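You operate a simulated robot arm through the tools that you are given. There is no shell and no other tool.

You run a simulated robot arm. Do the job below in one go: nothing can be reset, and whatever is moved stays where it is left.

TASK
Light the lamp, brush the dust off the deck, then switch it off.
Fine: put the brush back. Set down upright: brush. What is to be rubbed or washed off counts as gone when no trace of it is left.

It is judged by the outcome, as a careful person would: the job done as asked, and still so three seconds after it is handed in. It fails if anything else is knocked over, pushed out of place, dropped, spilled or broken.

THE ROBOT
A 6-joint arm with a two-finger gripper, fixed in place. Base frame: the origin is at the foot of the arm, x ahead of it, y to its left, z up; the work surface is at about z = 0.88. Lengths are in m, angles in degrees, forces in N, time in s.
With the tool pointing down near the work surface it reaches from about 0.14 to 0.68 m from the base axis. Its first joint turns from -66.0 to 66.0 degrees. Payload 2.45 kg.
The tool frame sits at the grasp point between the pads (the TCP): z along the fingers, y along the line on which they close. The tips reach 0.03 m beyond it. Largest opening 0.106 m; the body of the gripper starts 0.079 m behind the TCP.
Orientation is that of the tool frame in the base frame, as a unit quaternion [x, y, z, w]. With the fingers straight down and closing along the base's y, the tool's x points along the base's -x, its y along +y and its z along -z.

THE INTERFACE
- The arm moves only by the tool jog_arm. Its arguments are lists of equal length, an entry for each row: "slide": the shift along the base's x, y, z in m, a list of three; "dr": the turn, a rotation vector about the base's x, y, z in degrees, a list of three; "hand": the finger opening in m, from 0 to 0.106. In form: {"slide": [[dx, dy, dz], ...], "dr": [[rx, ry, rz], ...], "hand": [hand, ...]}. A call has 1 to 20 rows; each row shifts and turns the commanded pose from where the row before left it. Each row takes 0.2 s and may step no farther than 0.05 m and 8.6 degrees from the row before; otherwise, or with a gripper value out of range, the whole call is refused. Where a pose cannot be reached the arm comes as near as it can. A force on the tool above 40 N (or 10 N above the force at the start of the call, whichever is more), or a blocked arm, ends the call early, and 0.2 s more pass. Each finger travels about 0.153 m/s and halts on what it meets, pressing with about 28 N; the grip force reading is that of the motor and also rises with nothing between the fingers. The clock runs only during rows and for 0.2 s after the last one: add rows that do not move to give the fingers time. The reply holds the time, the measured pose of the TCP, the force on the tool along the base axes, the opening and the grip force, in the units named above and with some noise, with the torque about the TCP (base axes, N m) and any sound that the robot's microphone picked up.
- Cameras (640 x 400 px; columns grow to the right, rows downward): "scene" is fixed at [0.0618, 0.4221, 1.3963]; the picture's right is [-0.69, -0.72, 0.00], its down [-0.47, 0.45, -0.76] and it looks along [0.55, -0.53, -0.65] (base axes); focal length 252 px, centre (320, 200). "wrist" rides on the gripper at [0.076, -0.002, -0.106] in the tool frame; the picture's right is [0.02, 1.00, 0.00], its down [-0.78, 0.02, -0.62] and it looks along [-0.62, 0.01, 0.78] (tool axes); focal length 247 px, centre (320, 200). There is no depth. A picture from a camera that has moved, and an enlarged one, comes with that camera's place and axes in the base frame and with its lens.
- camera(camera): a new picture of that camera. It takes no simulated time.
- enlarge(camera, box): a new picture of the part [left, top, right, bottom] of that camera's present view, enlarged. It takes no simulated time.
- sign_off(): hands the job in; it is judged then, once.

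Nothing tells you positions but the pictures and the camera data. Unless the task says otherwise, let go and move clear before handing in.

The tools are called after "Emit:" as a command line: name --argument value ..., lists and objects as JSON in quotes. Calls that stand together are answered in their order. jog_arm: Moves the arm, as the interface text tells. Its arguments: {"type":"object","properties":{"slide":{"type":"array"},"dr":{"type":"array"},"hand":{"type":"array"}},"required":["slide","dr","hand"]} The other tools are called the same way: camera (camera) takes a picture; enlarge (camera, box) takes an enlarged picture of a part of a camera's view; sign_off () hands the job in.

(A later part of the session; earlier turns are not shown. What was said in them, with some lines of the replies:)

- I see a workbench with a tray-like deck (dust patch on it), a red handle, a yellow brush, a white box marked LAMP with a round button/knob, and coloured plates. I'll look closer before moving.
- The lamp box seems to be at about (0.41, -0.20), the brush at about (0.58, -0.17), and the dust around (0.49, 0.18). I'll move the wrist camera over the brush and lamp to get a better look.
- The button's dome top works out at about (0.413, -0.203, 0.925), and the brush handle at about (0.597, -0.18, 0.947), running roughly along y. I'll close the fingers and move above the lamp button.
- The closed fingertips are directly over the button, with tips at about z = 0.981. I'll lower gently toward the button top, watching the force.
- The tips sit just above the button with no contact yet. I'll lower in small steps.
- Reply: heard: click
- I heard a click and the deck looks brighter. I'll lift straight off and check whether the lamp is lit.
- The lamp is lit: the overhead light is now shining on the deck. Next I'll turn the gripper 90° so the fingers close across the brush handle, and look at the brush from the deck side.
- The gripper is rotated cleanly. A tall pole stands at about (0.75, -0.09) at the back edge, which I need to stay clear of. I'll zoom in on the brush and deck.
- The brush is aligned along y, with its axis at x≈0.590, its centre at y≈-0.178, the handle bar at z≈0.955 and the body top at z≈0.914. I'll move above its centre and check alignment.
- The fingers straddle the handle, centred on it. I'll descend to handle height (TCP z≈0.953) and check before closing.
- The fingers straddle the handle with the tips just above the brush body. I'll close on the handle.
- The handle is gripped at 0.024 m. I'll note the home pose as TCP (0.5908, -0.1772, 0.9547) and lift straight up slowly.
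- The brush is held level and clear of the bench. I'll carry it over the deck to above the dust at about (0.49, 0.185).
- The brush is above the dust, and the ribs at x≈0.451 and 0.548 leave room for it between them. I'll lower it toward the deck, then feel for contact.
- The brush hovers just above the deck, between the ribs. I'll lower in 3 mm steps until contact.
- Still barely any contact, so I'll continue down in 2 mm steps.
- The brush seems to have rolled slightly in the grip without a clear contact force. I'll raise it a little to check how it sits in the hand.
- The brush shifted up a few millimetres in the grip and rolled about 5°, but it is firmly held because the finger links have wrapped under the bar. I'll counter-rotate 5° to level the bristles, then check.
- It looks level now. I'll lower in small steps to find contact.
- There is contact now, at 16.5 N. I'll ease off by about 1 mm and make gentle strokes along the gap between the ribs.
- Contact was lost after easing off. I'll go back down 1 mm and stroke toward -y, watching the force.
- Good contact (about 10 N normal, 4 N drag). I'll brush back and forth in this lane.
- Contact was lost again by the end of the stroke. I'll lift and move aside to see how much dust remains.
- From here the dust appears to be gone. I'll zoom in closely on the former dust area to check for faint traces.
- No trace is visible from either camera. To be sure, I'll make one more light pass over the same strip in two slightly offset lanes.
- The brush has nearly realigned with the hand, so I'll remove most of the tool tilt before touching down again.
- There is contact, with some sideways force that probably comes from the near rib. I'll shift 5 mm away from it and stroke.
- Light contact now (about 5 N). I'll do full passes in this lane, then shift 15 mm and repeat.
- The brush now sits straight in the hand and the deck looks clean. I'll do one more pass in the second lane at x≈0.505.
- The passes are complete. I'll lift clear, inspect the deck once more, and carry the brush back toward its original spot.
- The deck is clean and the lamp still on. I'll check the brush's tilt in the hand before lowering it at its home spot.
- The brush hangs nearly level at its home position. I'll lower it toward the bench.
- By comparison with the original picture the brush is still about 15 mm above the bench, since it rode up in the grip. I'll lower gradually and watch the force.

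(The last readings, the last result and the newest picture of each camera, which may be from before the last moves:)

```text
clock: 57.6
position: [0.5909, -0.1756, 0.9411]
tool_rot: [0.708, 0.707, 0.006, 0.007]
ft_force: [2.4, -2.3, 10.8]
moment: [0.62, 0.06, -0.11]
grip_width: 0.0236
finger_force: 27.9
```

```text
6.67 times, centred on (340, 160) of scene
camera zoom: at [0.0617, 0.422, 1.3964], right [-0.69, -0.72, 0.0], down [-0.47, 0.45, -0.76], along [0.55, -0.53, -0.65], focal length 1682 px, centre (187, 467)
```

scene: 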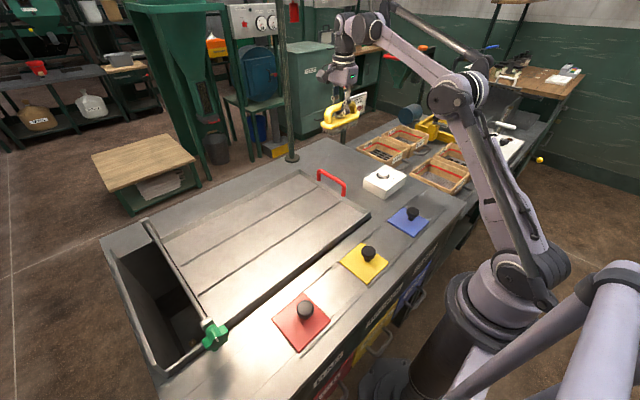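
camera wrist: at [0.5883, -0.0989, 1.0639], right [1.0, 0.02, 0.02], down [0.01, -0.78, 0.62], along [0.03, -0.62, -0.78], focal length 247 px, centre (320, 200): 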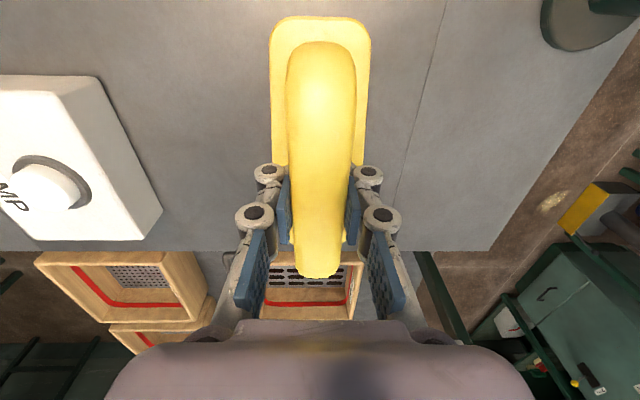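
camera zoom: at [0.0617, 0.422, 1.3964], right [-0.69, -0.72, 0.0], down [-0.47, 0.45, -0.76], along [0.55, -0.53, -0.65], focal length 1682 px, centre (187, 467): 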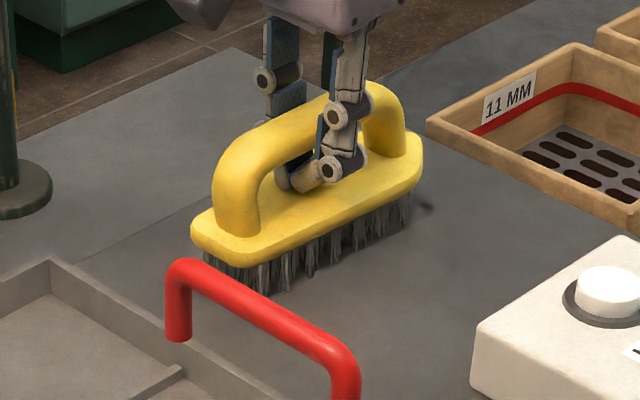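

The near end is touching first, with the far end about 5 mm high. I'll pitch about 2.3° to level it, then settle it down.

Emit:
jog_arm --slide '[[0, 0, 0], [0, 0, 0], [0, 0, 0]]' --dr '[[1.2, 0, 0], [1.1, 0, 0], [0, 0, 0]]' --hand '[0, 0, 0]'

Emit:
enlarge --camera "scene" --box '[310, 130, 370, 190]'

```text
clock: 58.4
position: [0.5908, -0.1761, 0.9417]
tool_rot: [0.708, 0.706, 0.02, -0.007]
ft_force: [1.3, -0.6, 5.4]
moment: [-0.65, 0.03, 0.07]
grip_width: 0.0234
finger_force: 27.8
```

```text
6.67 times, centred on (340, 160) of scene
camera zoom: at [0.0617, 0.4221, 1.3963], right [-0.69, -0.72, 0.0], down [-0.47, 0.45, -0.76], along [0.55, -0.53, -0.65], focal length 1682 px, centre (187, 467)
```

zoom: 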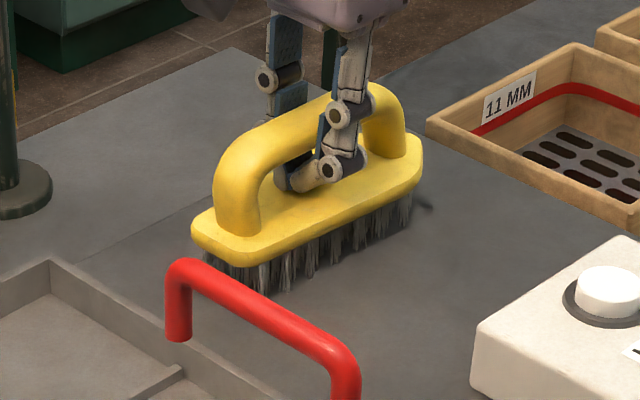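

Emit:
jog_arm --slide '[[0, 0, 0], [0, 0, 0]]' --dr '[[-1.1, 0, 0], [0, 0, 0]]' --hand '[0, 0]'

Emit:
camera --camera "wrist"

```text
clock: 59.0
position: [0.5903, -0.1763, 0.9404]
tool_rot: [0.707, 0.707, 0.015, 0.0]
ft_force: [0.7, 0.6, 8.6]
moment: [0.58, 0.04, -0.08]
grip_width: 0.0234
finger_force: 28.1
```

```text
taken
camera wrist: at [0.588, -0.1013, 1.0497], right [1.0, 0.02, 0.02], down [0.01, -0.8, 0.61], along [0.03, -0.61, -0.8], focal length 247 px, centre (320, 200)
```

wrist: 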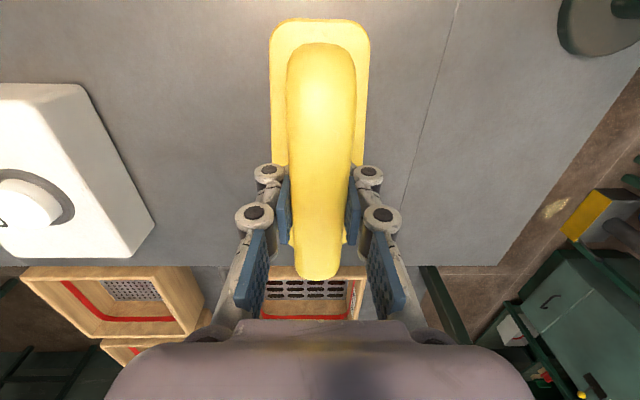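

The brush rests flat on the bench at its original spot. I'll release in stages, starting by easing the grip slightly.

Emit:
jog_arm --slide '[[0, 0, 0], [0, 0, 0], [0, 0, 0]]' --dr '[[0, 0, 0], [0, 0, 0], [0, 0, 0]]' --hand '[0.028, 0.032, 0.036]'

Emit:
enlarge --camera "scene" --box '[310, 130, 370, 190]'

Emit:
camera --camera "wrist"

```text
clock: 59.8
position: [0.5904, -0.1766, 0.9429]
tool_rot: [0.707, 0.707, 0.014, -0.001]
ft_force: [4.0, 0.3, 19.9]
moment: [-0.15, -0.14, -0.01]
grip_width: 0.032
finger_force: 11.8
```

```text
6.67 times, centred on (340, 160) of scene
camera zoom: at [0.0615, 0.4222, 1.3963], right [-0.69, -0.72, 0.0], down [-0.47, 0.45, -0.76], along [0.55, -0.53, -0.65], focal length 1682 px, centre (187, 467)
```

zoom: 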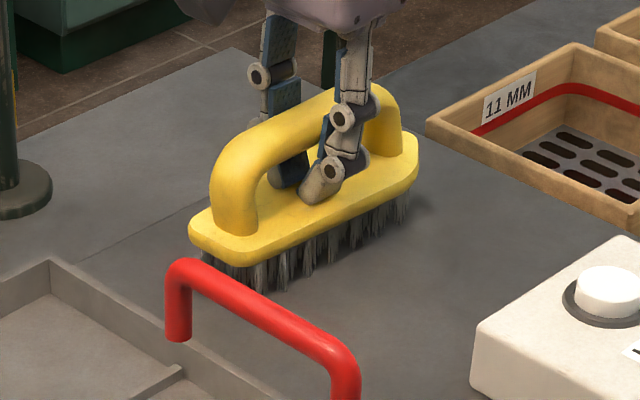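

```text
taken
camera wrist: at [0.588, -0.1015, 1.0503], right [1.0, 0.02, 0.02], down [0.01, -0.8, 0.61], along [0.03, -0.61, -0.79], focal length 247 px, centre (320, 200)
```

wrist: 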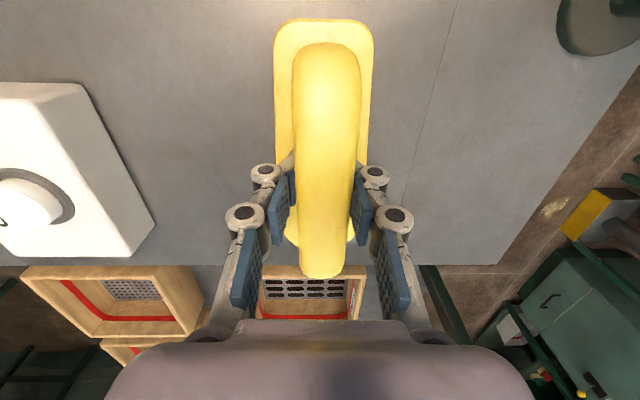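

The fingertips are pushing on the brush body as they unfold. I'll raise the hand a few millimetres to relieve that while keeping the fingers open beside the bar.

Emit:
jog_arm --slide '[[0, 0, 0.003], [0, 0, 0.003], [0, 0, 0.002]]' --dr '[[0, 0, 0], [0, 0, 0], [0, 0, 0]]' --hand '[0.036, 0.036, 0.036]'

Emit:
enlarge --camera "scene" --box '[310, 130, 370, 190]'

Emit:
camera --camera "wrist"

```text
clock: 60.6
position: [0.5907, -0.1767, 0.9497]
tool_rot: [0.708, 0.706, 0.014, 0.0]
ft_force: [0.7, 0.0, 0.1]
moment: [0.02, -0.02, -0.04]
grip_width: 0.0363
finger_force: 0.1
```

```text
6.67 times, centred on (340, 160) of scene
camera zoom: at [0.0618, 0.4221, 1.3963], right [-0.69, -0.72, 0.0], down [-0.47, 0.45, -0.76], along [0.55, -0.53, -0.65], focal length 1682 px, centre (187, 467)
```

zoom: 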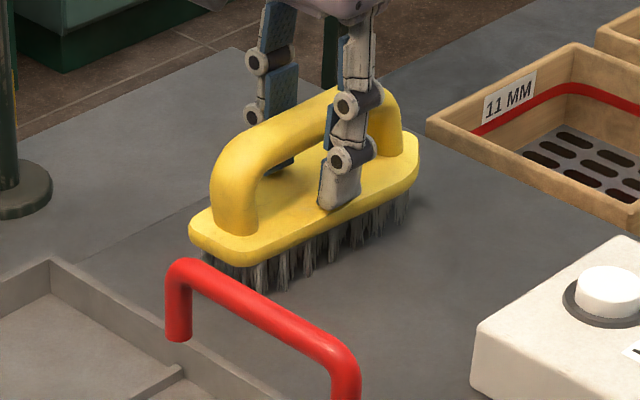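

```text
taken
camera wrist: at [0.588, -0.1016, 1.0576], right [1.0, 0.02, 0.02], down [0.01, -0.8, 0.61], along [0.03, -0.61, -0.8], focal length 247 px, centre (320, 200)
```

wrist: 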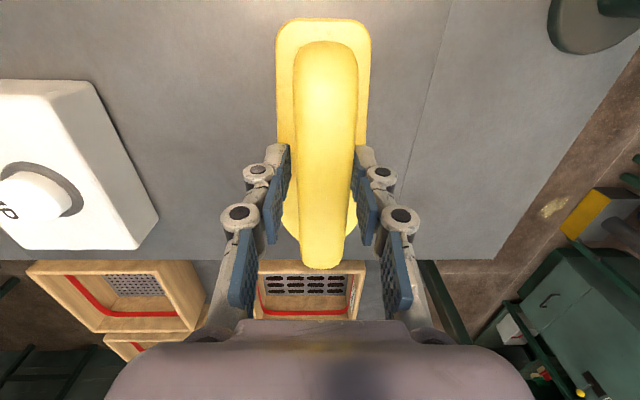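

The brush is free and stands on its bristles. I'll open further and raise straight up.

Emit:
jog_arm --slide '[[0, 0, 0.005], [0, 0, 0.01], [0, 0, 0.02], [0, 0, 0.04], [0, 0, 0.04], [0, 0, 0]]' --dr '[[0, 0, 0], [0, 0, 0], [0, 0, 0], [0, 0, 0], [0, 0, 0], [0, 0, 0]]' --hand '[0.045, 0.06, 0.065, 0.065, 0.065, 0.065]'

Emit:
enlarge --camera "scene" --box '[310, 135, 370, 195]'

Emit:
camera --camera "wrist"

```text
clock: 62.0
position: [0.591, -0.1762, 1.063]
tool_rot: [0.707, 0.707, 0.014, 0.0]
ft_force: [-0.1, 0.5, -0.3]
moment: [0.02, 0.03, 0.02]
grip_width: 0.0651
finger_force: 0.1
```

```text
6.67 times, centred on (340, 165) of scene
camera zoom: at [0.0618, 0.4221, 1.3963], right [-0.69, -0.72, 0.0], down [-0.47, 0.45, -0.76], along [0.55, -0.53, -0.65], focal length 1682 px, centre (187, 433)
```

zoom: 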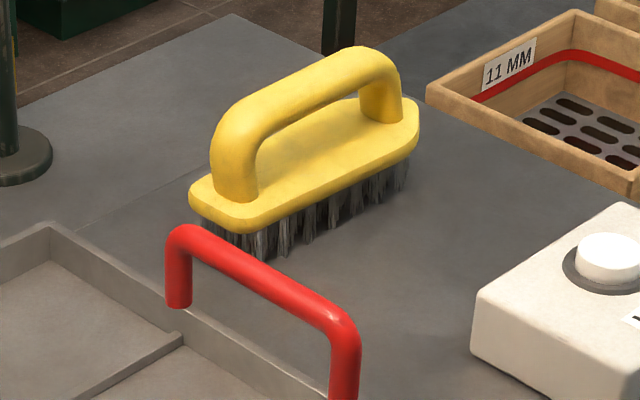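

```text
taken
camera wrist: at [0.5889, -0.1023, 1.1721], right [1.0, 0.02, 0.02], down [0.01, -0.8, 0.61], along [0.03, -0.61, -0.8], focal length 247 px, centre (320, 200)
```

wrist: 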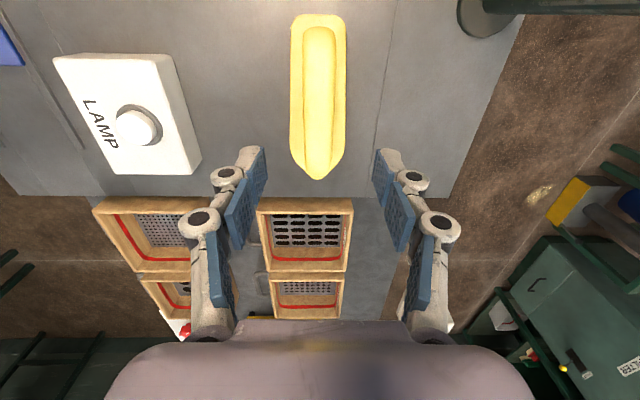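

The brush stands upright within about 2 mm of where it was. Before turning the lamp off, I'll take an unobstructed close look at the deck with the wrist camera.

Emit:
jog_arm --slide '[[0, 0, 0.03], [-0.01, 0.047, 0.01], [-0.01, 0.047, 0], [-0.01, 0.047, 0], [-0.01, 0.047, 0], [-0.01, 0.047, 0], [-0.01, 0.047, 0], [-0.01, 0.047, 0], [-0.01, 0.047, 0], [-0.01, 0.047, 0], [-0.01, 0.047, 0], [0, 0.04, 0], [0, 0, 0], [0, 0, 0]]' --dr '[[0, 0, 0], [-1.2, 1, 0], [0, 0, 0], [0, 0, 0], [0, 0, 0], [0, 0, 0], [0, 0, 0], [0, 0, 0], [0, 0, 0], [0, 0, 0], [0, 0, 0], [0, 0, 0], [0, 0, 0], [0, 0, 0]]' --hand '[0.08, 0.106, 0.106, 0.106, 0.106, 0.106, 0.106, 0.106, 0.106, 0.106, 0.106, 0.106, 0.106, 0.106]'

Emit:
camera --camera "wrist"

Emit:
enlarge --camera "wrist" --box '[240, 60, 400, 260]'

```text
clock: 65.0
position: [0.4895, 0.3319, 1.1046]
tool_rot: [0.707, 0.707, 0.0, 0.001]
ft_force: [-0.6, -0.2, -0.3]
moment: [-0.01, 0.01, -0.02]
grip_width: 0.1061
finger_force: 0.0
```

```text
taken
camera wrist: at [0.4897, 0.41, 1.2112], right [1.0, 0.02, 0.0], down [0.02, -0.78, 0.62], along [0.01, -0.62, -0.78], focal length 247 px, centre (320, 200)
```

wrist: 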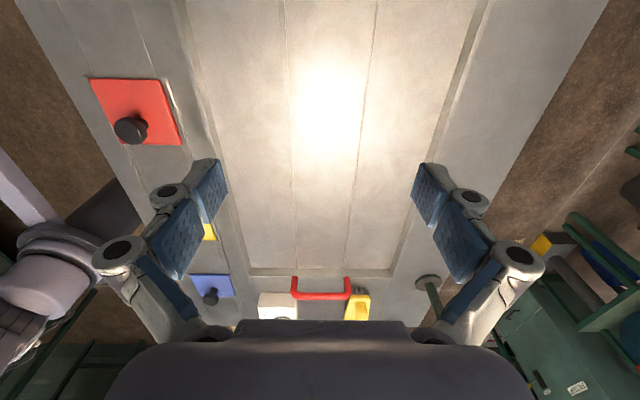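

```text
2.00 times, centred on (320, 160) of wrist
camera zoom: at [0.4897, 0.41, 1.2112], right [1.0, 0.02, 0.0], down [0.02, -0.78, 0.62], along [0.01, -0.62, -0.78], focal length 494 px, centre (320, 280)
```

zoom: 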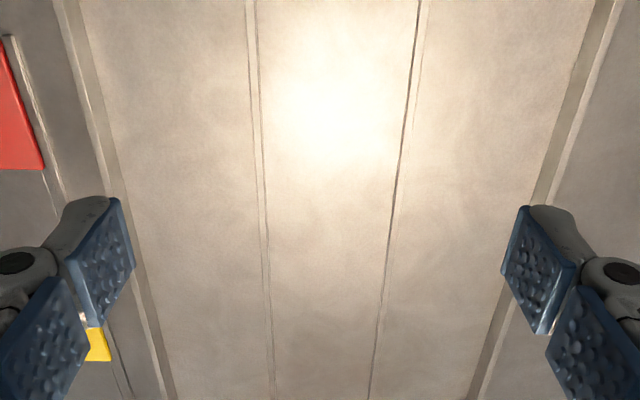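

No dust is visible, but the lamp's glare covers part of the strip. I'll shift back a little to see that part without glare.

Emit:
jog_arm --slide '[[-0.02, -0.03, 0], [-0.02, -0.03, 0], [-0.02, -0.03, 0], [-0.02, 0, 0], [-0.02, 0, 0], [0, 0, 0], [0, 0, 0]]' --dr '[[0, 0, 0], [0, 0, 0], [0, 0, 0], [0, 0, 0], [0, 0, 0], [0, 0, 0], [0, 0, 0]]' --hand '[0.106, 0.106, 0.106, 0.106, 0.106, 0.106, 0.106]'

Emit:
camera --camera "wrist"

Emit:
enlarge --camera "wrist" --box '[300, 20, 460, 220]'

```text
clock: 66.6
position: [0.3897, 0.2435, 1.1037]
tool_rot: [0.707, 0.707, 0.0, 0.001]
ft_force: [0.3, 0.4, 1.1]
moment: [0.0, 0.02, -0.02]
grip_width: 0.1061
finger_force: 0.1
```

```text
taken
camera wrist: at [0.3896, 0.3203, 1.2108], right [1.0, 0.02, 0.0], down [0.02, -0.78, 0.62], along [0.01, -0.62, -0.78], focal length 247 px, centre (320, 200)
```

wrist: 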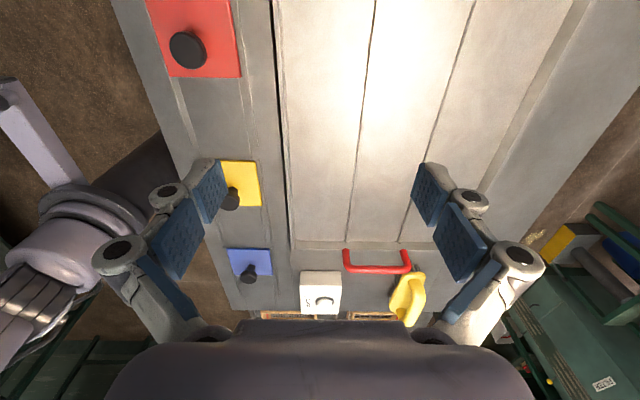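

```text
2.00 times, centred on (380, 120) of wrist
camera zoom: at [0.3896, 0.3203, 1.2108], right [1.0, 0.02, 0.0], down [0.02, -0.78, 0.62], along [0.01, -0.62, -0.78], focal length 494 px, centre (200, 360)
```

zoom: 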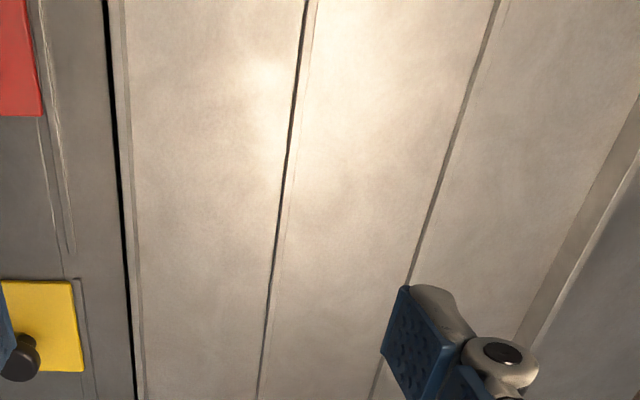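

The deck is clean. I'll go to the lamp button with closed fingers.

Emit:
jog_arm --slide '[[0.002, -0.0404, 0], [0.002, -0.0404, 0], [0.002, -0.0404, 0], [0.002, -0.0404, 0], [0.002, -0.0404, 0], [0.002, -0.0404, 0], [0.002, -0.0404, 0], [0.002, -0.0404, 0], [0.002, -0.0404, 0], [0.002, -0.0404, 0], [0.0025, -0.0404, 0], [0, 0, -0.04], [0, 0, -0.035], [0, 0, -0.02], [0, 0, 0], [0, 0, 0]]' --dr '[[0, 0, 0], [0, 0, 0], [0, 0, 0], [0, 0, 0], [0, 0, 0], [0, 0, 0], [0, 0, 0], [0, 0, 0], [0, 0, 0], [0, 0, 0], [0, 0, 0], [0, 0, 0], [0, 0, 0], [0, 0, 0], [0, 0, 0], [0, 0, 0]]' --hand '[0.09, 0.06, 0.03, 0.0, 0.0, 0.0, 0.0, 0.0, 0.0, 0.0, 0.0, 0.0, 0.0, 0.0, 0.0, 0.0]'

Emit:
camera --camera "wrist"

Emit:
enlarge --camera "scene" --box '[330, 110, 430, 210]'

```text
clock: 70.0
position: [0.4112, -0.2007, 1.0079]
tool_rot: [0.707, 0.707, 0.0, 0.001]
ft_force: [0.4, -0.3, -0.3]
moment: [0.0, 0.0, 0.01]
grip_width: 0.0002
finger_force: 27.9
```

```text
taken
camera wrist: at [0.4117, -0.1237, 1.1155], right [1.0, 0.02, 0.0], down [0.02, -0.78, 0.62], along [0.01, -0.62, -0.78], focal length 247 px, centre (320, 200)
```

wrist: 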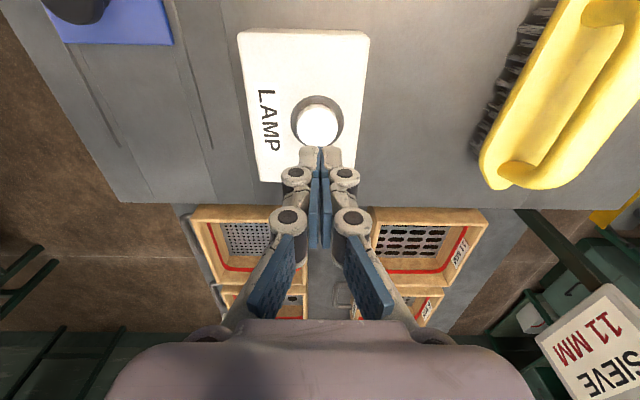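

```text
4.00 times, centred on (380, 160) of scene
camera zoom: at [0.0618, 0.4221, 1.3963], right [-0.69, -0.72, 0.0], down [-0.47, 0.45, -0.76], along [0.55, -0.53, -0.65], focal length 1009 px, centre (80, 360)
```

zoom: 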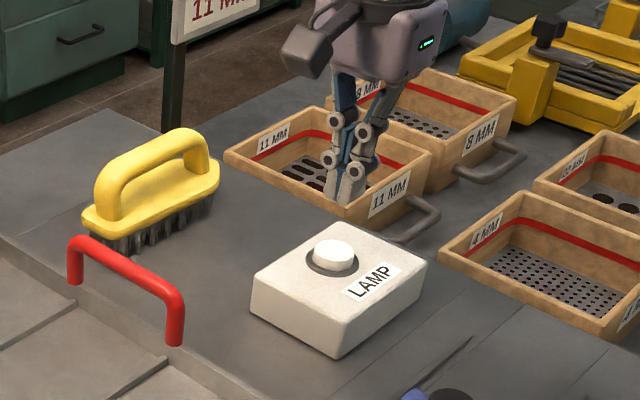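

The fingertips are over the button. I'll lower as before, in small final steps.

Emit:
jog_arm --slide '[[0, 0.001, -0.02], [0, 0, -0.02], [0, 0, -0.003], [0, 0, -0.003], [0, 0, -0.002]]' --dr '[[0, 0, 0], [0, 0, 0], [0, 0, 0], [0, 0, 0], [0, 0, 0]]' --hand '[0, 0, 0, 0, 0]'

```text
clock: 71.2
position: [0.412, -0.2006, 0.96]
tool_rot: [0.707, 0.707, -0.001, 0.0]
ft_force: [-0.6, 0.6, -0.6]
moment: [0.0, -0.01, -0.03]
grip_width: 0.0001
finger_force: 28.4
```

Emit:
jog_arm --slide '[[0, 0, -0.002], [0, 0, -0.001]]' --dr '[[0, 0, 0], [0, 0, 0]]' --hand '[0, 0]'

Emit:
enlarge --camera "scene" --box '[330, 110, 430, 210]'

```text
clock: 71.8
position: [0.4136, -0.1997, 0.9583]
tool_rot: [0.707, 0.707, 0.0, 0.001]
ft_force: [-0.9, 1.0, 1.6]
moment: [0.01, 0.03, 0.03]
grip_width: 0.0059
finger_force: 28.7
```

```text
4.00 times, centred on (380, 160) of scene
camera zoom: at [0.0618, 0.4221, 1.3963], right [-0.69, -0.72, 0.0], down [-0.47, 0.45, -0.76], along [0.55, -0.53, -0.65], focal length 1009 px, centre (80, 360)
```

zoom: 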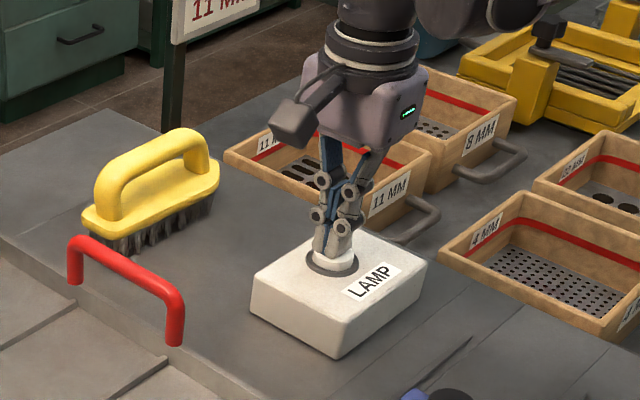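

The button is touched but no click yet. I'll press another millimetre.

Emit:
jog_arm --slide '[[0, 0, -0.001], [0, 0, 0]]' --dr '[[0, 0, 0], [0, 0, 0]]' --hand '[0, 0]'

Emit:
camera --camera "scene"

```text
clock: 72.4
position: [0.4123, -0.2, 0.956]
tool_rot: [0.707, 0.707, 0.0, 0.002]
ft_force: [1.0, 1.6, 2.5]
moment: [0.0, 0.02, 0.0]
grip_width: 0.0061
finger_force: 29.2
heard: click
```

```text
taken
```

scene: 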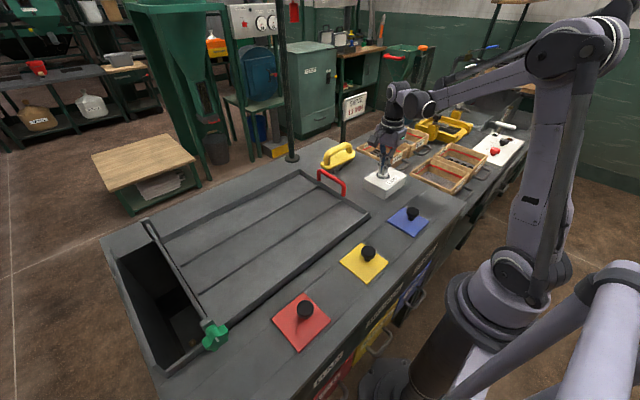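

The button clicked and the overhead lamp is now off. I'll lift straight off the button and check the deck in ordinary light.

Emit:
jog_arm --slide '[[0, 0, 0.01], [0, 0, 0.03], [0, 0, 0.04], [0, 0, 0.04], [-0.02, 0.02, 0.04], [-0.03, 0.02, 0.03], [0, 0, 0]]' --dr '[[0, 0, 0], [0, 0, 0], [0, 0, 0], [0, 0, 0], [0, 0, 0], [0, 0, 0], [0, 0, 0]]' --hand '[0, 0, 0, 0, 0, 0, 0]'

Emit:
camera --camera "scene"

Emit:
enlarge --camera "scene" --box '[210, 190, 330, 270]'

Emit:
enlarge --camera "scene" --box '[300, 120, 460, 220]'

```text
clock: 74.0
position: [0.3634, -0.1592, 1.1468]
tool_rot: [0.707, 0.707, 0.0, 0.001]
ft_force: [-1.2, -0.7, -0.6]
moment: [0.01, 0.03, 0.0]
grip_width: 0.0002
finger_force: 28.6
```

```text
taken
```

scene: 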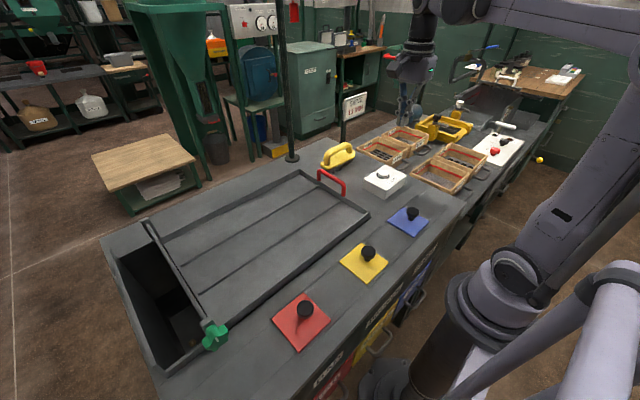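

```text
5.00 times, centred on (270, 230) of scene
camera zoom: at [0.0618, 0.4221, 1.3963], right [-0.69, -0.72, 0.0], down [-0.47, 0.45, -0.76], along [0.55, -0.53, -0.65], focal length 1261 px, centre (570, 50)
```

zoom: 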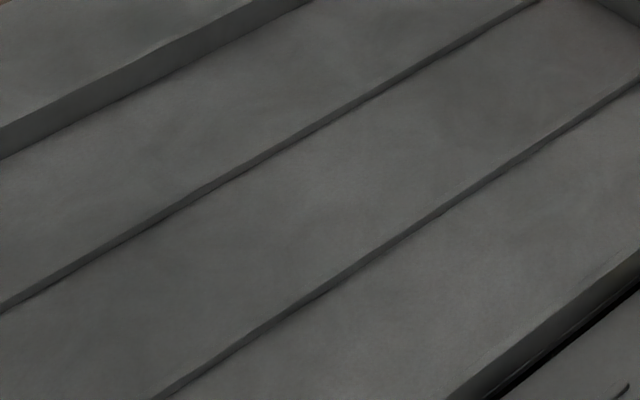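

```text
4.00 times, centred on (380, 170) of scene
camera zoom: at [0.0618, 0.4221, 1.3963], right [-0.69, -0.72, 0.0], down [-0.47, 0.45, -0.76], along [0.55, -0.53, -0.65], focal length 1009 px, centre (80, 320)
```

zoom: 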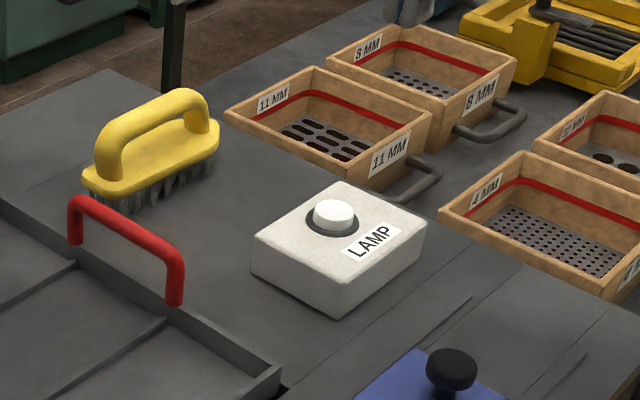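

The lamp is off, the deck shows no trace of dust, and the brush stands upright in its original place. Nothing else has moved and the arm is clear, so I'm handing the job in.

Emit:
sign_off

```text
The job is handed in.
```

The job is done and handed in:

- **Lamp:** I lit it first, and it stayed on through all the brushing. I then switched it off; the button clicked and the light went out.
- **Dust:** It is gone from the deck. I brushed the strip in three overlapping lanes and saw no trace afterwards, with the lamp on or off.
- **Brush:** It is back standing upright on its bristles, within about 2 mm of where it started. It slipped and tilted a little in the grip during brushing, so I levelled it before letting go.

Nothing else looks moved in the final pictures, and the arm is clear of the bench.
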